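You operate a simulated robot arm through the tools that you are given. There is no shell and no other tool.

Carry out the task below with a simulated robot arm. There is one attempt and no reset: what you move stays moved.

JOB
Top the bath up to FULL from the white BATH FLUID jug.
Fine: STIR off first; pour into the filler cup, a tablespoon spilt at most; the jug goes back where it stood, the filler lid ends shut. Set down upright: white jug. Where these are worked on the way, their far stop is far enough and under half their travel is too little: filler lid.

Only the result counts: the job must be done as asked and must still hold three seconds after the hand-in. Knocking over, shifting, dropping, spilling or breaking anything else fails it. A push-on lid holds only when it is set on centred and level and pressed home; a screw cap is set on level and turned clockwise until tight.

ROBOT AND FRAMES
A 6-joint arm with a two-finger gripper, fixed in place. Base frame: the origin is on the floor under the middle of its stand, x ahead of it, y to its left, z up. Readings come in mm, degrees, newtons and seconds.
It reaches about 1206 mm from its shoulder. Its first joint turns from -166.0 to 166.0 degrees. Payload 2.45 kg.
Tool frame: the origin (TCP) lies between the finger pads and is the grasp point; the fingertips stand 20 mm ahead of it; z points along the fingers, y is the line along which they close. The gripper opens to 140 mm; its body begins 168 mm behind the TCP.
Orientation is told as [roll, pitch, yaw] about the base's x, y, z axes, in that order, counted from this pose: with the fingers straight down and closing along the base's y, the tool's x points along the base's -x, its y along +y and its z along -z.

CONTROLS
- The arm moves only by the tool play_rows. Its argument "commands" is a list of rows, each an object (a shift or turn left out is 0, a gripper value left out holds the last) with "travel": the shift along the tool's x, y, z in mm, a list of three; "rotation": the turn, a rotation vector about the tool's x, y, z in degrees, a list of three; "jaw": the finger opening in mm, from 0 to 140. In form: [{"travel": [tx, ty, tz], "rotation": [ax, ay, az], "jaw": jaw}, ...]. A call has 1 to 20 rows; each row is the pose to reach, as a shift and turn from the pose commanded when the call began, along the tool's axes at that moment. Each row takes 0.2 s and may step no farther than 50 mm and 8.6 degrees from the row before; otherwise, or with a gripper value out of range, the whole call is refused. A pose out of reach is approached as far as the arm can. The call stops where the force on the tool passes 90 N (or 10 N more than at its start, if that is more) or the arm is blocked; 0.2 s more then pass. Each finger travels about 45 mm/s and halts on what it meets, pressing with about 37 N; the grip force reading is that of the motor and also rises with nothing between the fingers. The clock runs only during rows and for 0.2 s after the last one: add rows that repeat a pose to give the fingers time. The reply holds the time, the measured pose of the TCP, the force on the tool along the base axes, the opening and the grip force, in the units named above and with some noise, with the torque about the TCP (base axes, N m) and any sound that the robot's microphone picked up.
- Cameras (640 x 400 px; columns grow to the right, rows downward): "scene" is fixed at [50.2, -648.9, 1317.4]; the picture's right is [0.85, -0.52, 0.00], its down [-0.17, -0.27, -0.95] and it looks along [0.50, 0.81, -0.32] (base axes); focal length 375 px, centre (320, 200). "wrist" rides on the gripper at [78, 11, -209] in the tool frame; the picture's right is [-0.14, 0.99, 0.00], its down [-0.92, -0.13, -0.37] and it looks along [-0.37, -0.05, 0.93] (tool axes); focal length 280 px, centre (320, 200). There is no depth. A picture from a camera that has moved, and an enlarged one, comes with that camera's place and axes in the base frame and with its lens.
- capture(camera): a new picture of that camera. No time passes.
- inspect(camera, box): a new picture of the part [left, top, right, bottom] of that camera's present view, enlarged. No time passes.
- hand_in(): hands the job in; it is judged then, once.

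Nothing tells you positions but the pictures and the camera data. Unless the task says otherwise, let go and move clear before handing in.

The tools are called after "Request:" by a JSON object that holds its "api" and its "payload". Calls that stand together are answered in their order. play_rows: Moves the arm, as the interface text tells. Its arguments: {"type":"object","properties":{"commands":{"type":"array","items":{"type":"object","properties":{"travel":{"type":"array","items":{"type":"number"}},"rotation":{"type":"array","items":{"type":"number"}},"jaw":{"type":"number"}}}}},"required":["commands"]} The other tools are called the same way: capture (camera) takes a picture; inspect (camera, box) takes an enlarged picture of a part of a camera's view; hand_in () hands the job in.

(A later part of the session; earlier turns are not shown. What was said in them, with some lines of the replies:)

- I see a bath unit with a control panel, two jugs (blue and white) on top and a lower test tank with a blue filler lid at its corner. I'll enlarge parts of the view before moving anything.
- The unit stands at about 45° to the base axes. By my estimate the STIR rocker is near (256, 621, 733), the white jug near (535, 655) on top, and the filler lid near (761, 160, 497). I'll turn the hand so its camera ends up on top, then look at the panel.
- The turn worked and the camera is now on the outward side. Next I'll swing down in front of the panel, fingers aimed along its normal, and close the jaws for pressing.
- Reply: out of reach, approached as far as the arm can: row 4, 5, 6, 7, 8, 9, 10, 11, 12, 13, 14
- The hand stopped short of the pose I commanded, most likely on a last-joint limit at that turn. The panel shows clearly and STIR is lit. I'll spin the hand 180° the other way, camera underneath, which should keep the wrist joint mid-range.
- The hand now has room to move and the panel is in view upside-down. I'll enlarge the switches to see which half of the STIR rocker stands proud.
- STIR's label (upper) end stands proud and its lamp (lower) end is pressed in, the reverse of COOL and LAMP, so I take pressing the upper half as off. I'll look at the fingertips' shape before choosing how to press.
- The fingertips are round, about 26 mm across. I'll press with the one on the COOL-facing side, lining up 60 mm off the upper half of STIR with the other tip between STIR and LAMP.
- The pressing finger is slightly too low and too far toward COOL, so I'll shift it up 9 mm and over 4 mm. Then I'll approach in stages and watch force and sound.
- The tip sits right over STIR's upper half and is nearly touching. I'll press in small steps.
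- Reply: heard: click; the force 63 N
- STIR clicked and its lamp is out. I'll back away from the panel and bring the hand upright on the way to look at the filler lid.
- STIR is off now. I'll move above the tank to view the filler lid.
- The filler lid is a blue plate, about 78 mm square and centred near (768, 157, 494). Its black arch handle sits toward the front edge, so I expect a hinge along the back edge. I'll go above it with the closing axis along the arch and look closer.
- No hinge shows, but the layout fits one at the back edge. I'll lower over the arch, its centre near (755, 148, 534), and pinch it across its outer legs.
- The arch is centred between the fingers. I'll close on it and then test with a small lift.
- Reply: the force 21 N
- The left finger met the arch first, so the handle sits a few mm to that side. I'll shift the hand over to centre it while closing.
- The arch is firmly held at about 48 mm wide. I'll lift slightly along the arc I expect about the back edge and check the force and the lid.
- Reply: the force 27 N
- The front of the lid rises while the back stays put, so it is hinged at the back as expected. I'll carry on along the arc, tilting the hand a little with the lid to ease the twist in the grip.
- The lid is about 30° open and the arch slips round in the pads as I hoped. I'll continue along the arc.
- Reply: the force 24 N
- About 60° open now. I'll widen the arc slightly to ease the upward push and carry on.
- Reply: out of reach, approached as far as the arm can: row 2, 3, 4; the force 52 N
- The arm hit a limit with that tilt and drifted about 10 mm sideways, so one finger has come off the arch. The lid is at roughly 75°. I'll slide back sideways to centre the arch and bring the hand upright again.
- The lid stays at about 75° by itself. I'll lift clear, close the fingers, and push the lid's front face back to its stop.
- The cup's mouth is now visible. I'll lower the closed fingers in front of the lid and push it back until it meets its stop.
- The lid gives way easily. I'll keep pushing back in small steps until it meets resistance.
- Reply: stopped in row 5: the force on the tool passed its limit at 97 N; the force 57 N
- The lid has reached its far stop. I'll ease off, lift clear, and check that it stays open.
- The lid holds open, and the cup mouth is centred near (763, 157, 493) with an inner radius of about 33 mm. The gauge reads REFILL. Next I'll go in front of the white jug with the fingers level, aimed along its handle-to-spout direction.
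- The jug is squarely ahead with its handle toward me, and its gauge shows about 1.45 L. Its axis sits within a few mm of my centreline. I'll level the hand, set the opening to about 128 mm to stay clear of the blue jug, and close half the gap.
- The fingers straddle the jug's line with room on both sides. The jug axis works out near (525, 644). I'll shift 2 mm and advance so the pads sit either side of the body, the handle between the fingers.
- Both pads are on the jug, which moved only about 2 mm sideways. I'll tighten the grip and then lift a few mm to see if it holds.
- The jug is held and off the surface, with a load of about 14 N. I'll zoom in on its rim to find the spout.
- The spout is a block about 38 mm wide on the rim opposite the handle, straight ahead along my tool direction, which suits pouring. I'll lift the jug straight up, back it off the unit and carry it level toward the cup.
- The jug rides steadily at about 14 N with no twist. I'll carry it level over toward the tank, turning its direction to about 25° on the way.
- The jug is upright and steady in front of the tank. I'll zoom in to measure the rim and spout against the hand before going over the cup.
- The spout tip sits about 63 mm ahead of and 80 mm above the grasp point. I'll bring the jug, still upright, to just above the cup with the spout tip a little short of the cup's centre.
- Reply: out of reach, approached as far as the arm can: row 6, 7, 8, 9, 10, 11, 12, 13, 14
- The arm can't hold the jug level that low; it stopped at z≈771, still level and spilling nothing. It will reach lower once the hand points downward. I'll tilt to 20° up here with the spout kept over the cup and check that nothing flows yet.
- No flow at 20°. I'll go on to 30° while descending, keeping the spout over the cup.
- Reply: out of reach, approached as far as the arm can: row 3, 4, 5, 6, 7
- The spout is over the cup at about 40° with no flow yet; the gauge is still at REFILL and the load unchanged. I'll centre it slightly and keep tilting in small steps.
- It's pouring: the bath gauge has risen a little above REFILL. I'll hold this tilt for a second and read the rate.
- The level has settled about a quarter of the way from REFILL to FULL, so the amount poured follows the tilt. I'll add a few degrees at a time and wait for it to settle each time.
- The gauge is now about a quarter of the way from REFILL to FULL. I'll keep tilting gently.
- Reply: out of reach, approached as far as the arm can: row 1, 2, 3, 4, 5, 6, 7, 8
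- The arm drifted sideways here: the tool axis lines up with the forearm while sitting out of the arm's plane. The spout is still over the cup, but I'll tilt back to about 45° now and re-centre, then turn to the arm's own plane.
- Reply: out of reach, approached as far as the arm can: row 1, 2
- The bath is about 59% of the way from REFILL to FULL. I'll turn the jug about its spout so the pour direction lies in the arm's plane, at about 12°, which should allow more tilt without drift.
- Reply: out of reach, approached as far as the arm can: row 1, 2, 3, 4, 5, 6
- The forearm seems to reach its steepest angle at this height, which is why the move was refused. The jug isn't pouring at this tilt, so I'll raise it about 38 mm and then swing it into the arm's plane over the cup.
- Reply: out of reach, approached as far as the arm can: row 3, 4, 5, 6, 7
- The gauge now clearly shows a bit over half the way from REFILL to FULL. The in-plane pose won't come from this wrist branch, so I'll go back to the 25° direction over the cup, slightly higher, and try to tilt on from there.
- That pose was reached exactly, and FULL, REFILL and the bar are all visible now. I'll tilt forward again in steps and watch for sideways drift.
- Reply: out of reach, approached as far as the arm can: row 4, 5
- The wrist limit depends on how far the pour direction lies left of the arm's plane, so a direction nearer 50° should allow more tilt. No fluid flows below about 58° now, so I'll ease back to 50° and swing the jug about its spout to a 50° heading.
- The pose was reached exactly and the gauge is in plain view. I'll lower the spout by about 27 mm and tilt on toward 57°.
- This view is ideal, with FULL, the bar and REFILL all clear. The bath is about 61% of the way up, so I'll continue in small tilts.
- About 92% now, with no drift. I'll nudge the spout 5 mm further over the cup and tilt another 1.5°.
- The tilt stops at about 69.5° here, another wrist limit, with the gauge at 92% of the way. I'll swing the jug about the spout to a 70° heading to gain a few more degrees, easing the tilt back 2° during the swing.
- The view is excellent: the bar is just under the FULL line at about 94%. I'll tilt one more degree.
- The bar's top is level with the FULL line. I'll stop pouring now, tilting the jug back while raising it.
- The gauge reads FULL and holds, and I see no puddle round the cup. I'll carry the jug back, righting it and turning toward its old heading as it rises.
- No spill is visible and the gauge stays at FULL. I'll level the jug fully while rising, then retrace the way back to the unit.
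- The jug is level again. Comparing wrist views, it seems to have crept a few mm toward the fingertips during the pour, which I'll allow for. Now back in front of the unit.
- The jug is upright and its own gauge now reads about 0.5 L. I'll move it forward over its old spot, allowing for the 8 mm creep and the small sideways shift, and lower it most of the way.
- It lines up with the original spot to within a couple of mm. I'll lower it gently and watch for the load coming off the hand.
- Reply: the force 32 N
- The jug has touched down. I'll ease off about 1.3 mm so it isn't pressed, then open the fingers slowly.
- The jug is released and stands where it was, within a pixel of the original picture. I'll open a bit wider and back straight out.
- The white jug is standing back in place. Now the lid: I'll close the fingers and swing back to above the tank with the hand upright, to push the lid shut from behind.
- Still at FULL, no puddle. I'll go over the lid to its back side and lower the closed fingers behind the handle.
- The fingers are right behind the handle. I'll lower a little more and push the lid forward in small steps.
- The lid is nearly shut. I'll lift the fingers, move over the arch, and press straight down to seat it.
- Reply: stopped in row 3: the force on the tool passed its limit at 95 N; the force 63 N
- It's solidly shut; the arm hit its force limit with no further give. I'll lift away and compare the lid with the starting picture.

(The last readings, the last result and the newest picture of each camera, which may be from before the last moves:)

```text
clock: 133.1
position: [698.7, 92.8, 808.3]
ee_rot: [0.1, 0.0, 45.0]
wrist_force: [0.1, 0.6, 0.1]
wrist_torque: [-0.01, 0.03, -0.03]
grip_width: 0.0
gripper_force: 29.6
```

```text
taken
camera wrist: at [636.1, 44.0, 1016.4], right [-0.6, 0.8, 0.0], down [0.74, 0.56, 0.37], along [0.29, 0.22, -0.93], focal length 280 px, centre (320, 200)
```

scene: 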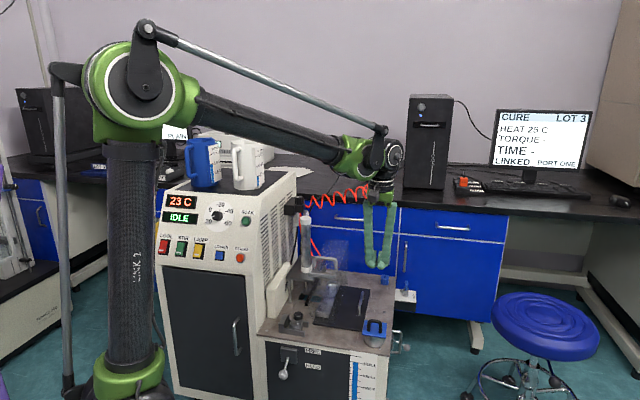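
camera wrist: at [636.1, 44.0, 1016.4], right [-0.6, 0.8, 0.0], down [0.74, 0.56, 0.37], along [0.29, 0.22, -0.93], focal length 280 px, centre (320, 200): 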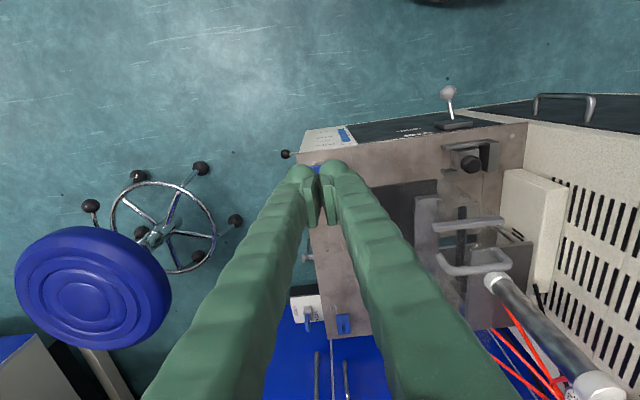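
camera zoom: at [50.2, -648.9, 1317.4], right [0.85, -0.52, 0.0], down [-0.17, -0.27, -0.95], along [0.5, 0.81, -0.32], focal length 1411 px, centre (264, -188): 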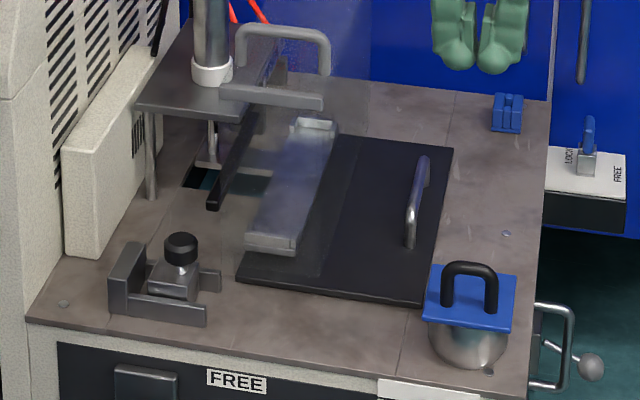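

The lid matches its starting closed picture exactly. I'll do last checks on the gauge, the switches and the jugs.

Request:
{"api": "inspect", "payload": {"camera": "scene", "box": [170, 120, 290, 195]}}

Request:
{"api": "inspect", "payload": {"camera": "scene", "box": [150, 180, 310, 280]}}

Request:
{"api": "inspect", "payload": {"camera": "scene", "box": [346, 355, 366, 370]}}

Request:
{"api": "inspect", "payload": {"camera": "scene", "box": [250, 310, 410, 400]}}

```text
5.33 times, centred on (230, 158) of scene
camera zoom: at [50.2, -648.9, 1317.4], right [0.85, -0.52, 0.0], down [-0.17, -0.27, -0.95], along [0.5, 0.81, -0.32], focal length 1999 px, centre (800, 427)
```

zoom: 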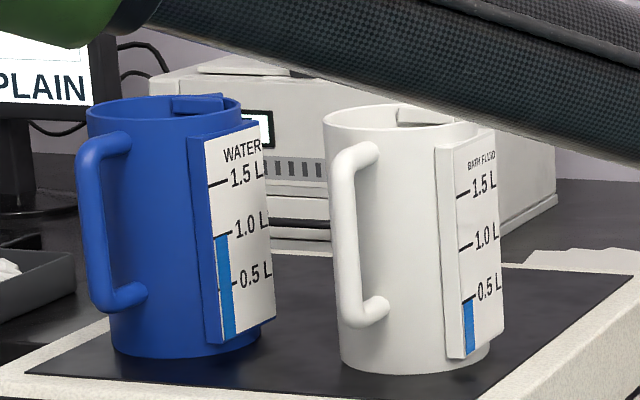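

```text
4.00 times, centred on (230, 230) of scene
camera zoom: at [50.2, -648.9, 1317.4], right [0.85, -0.52, 0.0], down [-0.17, -0.27, -0.95], along [0.5, 0.81, -0.32], focal length 1500 px, centre (680, 80)
```

zoom: 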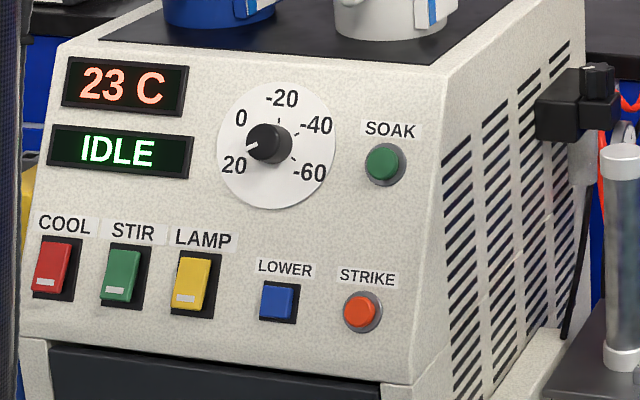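

```text
16.00 times, centred on (356, 362) of scene
camera zoom: at [50.2, -648.9, 1317.4], right [0.85, -0.52, 0.0], down [-0.17, -0.27, -0.95], along [0.5, 0.81, -0.32], focal length 5998 px, centre (-256, -2400)
```

zoom: 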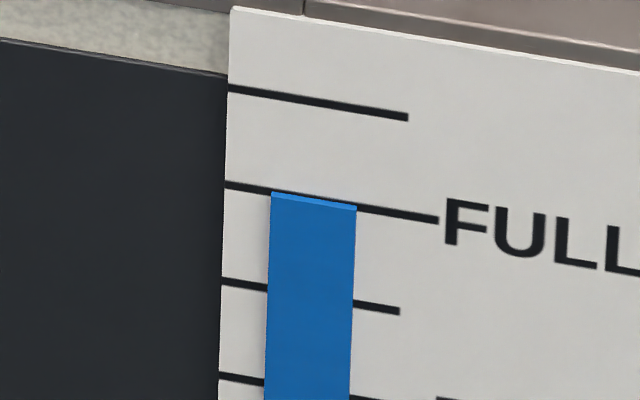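

```text
4.00 times, centred on (330, 355) of scene
camera zoom: at [50.2, -648.9, 1317.4], right [0.85, -0.52, 0.0], down [-0.17, -0.27, -0.95], along [0.5, 0.81, -0.32], focal length 1500 px, centre (280, -420)
```

zoom: 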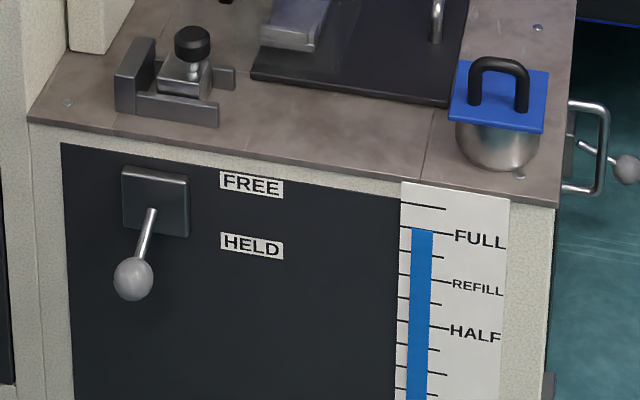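

Everything looks right. STIR is off, the bath reads FULL, and the filler lid is shut. The white jug stands upright on its old spot, I see no spill, and nothing else has moved. The hand is empty and clear, so I'm handing in.

Request:
{"api": "hand_in", "payload": {}}

```text
The job is handed in.
```

The bath is topped up to FULL from the white BATH FLUID jug, and the job is handed in. I haven't been told the result.

- **STIR:** I switched it off before anything else. It clicked and its lamp is out.
- **Bath level:** the gauge bar lines up with the FULL mark and held there after the pour. The jug's own gauge went from about 1.45 L to about 0.5 L.
- **Spill:** I saw no puddle around the cup or on the tank top. I couldn't see the spout or the stream while pouring, so that is judged from the pictures taken afterwards.
- **White jug:** it stands upright within a couple of millimetres of where it was, possibly turned by 2–3 degrees.
- **Filler lid:** I opened it to its far stop for the pour, then closed it and pressed it down. It matches its starting picture.

Nothing else looked moved, and the arm was empty and clear at hand-in.
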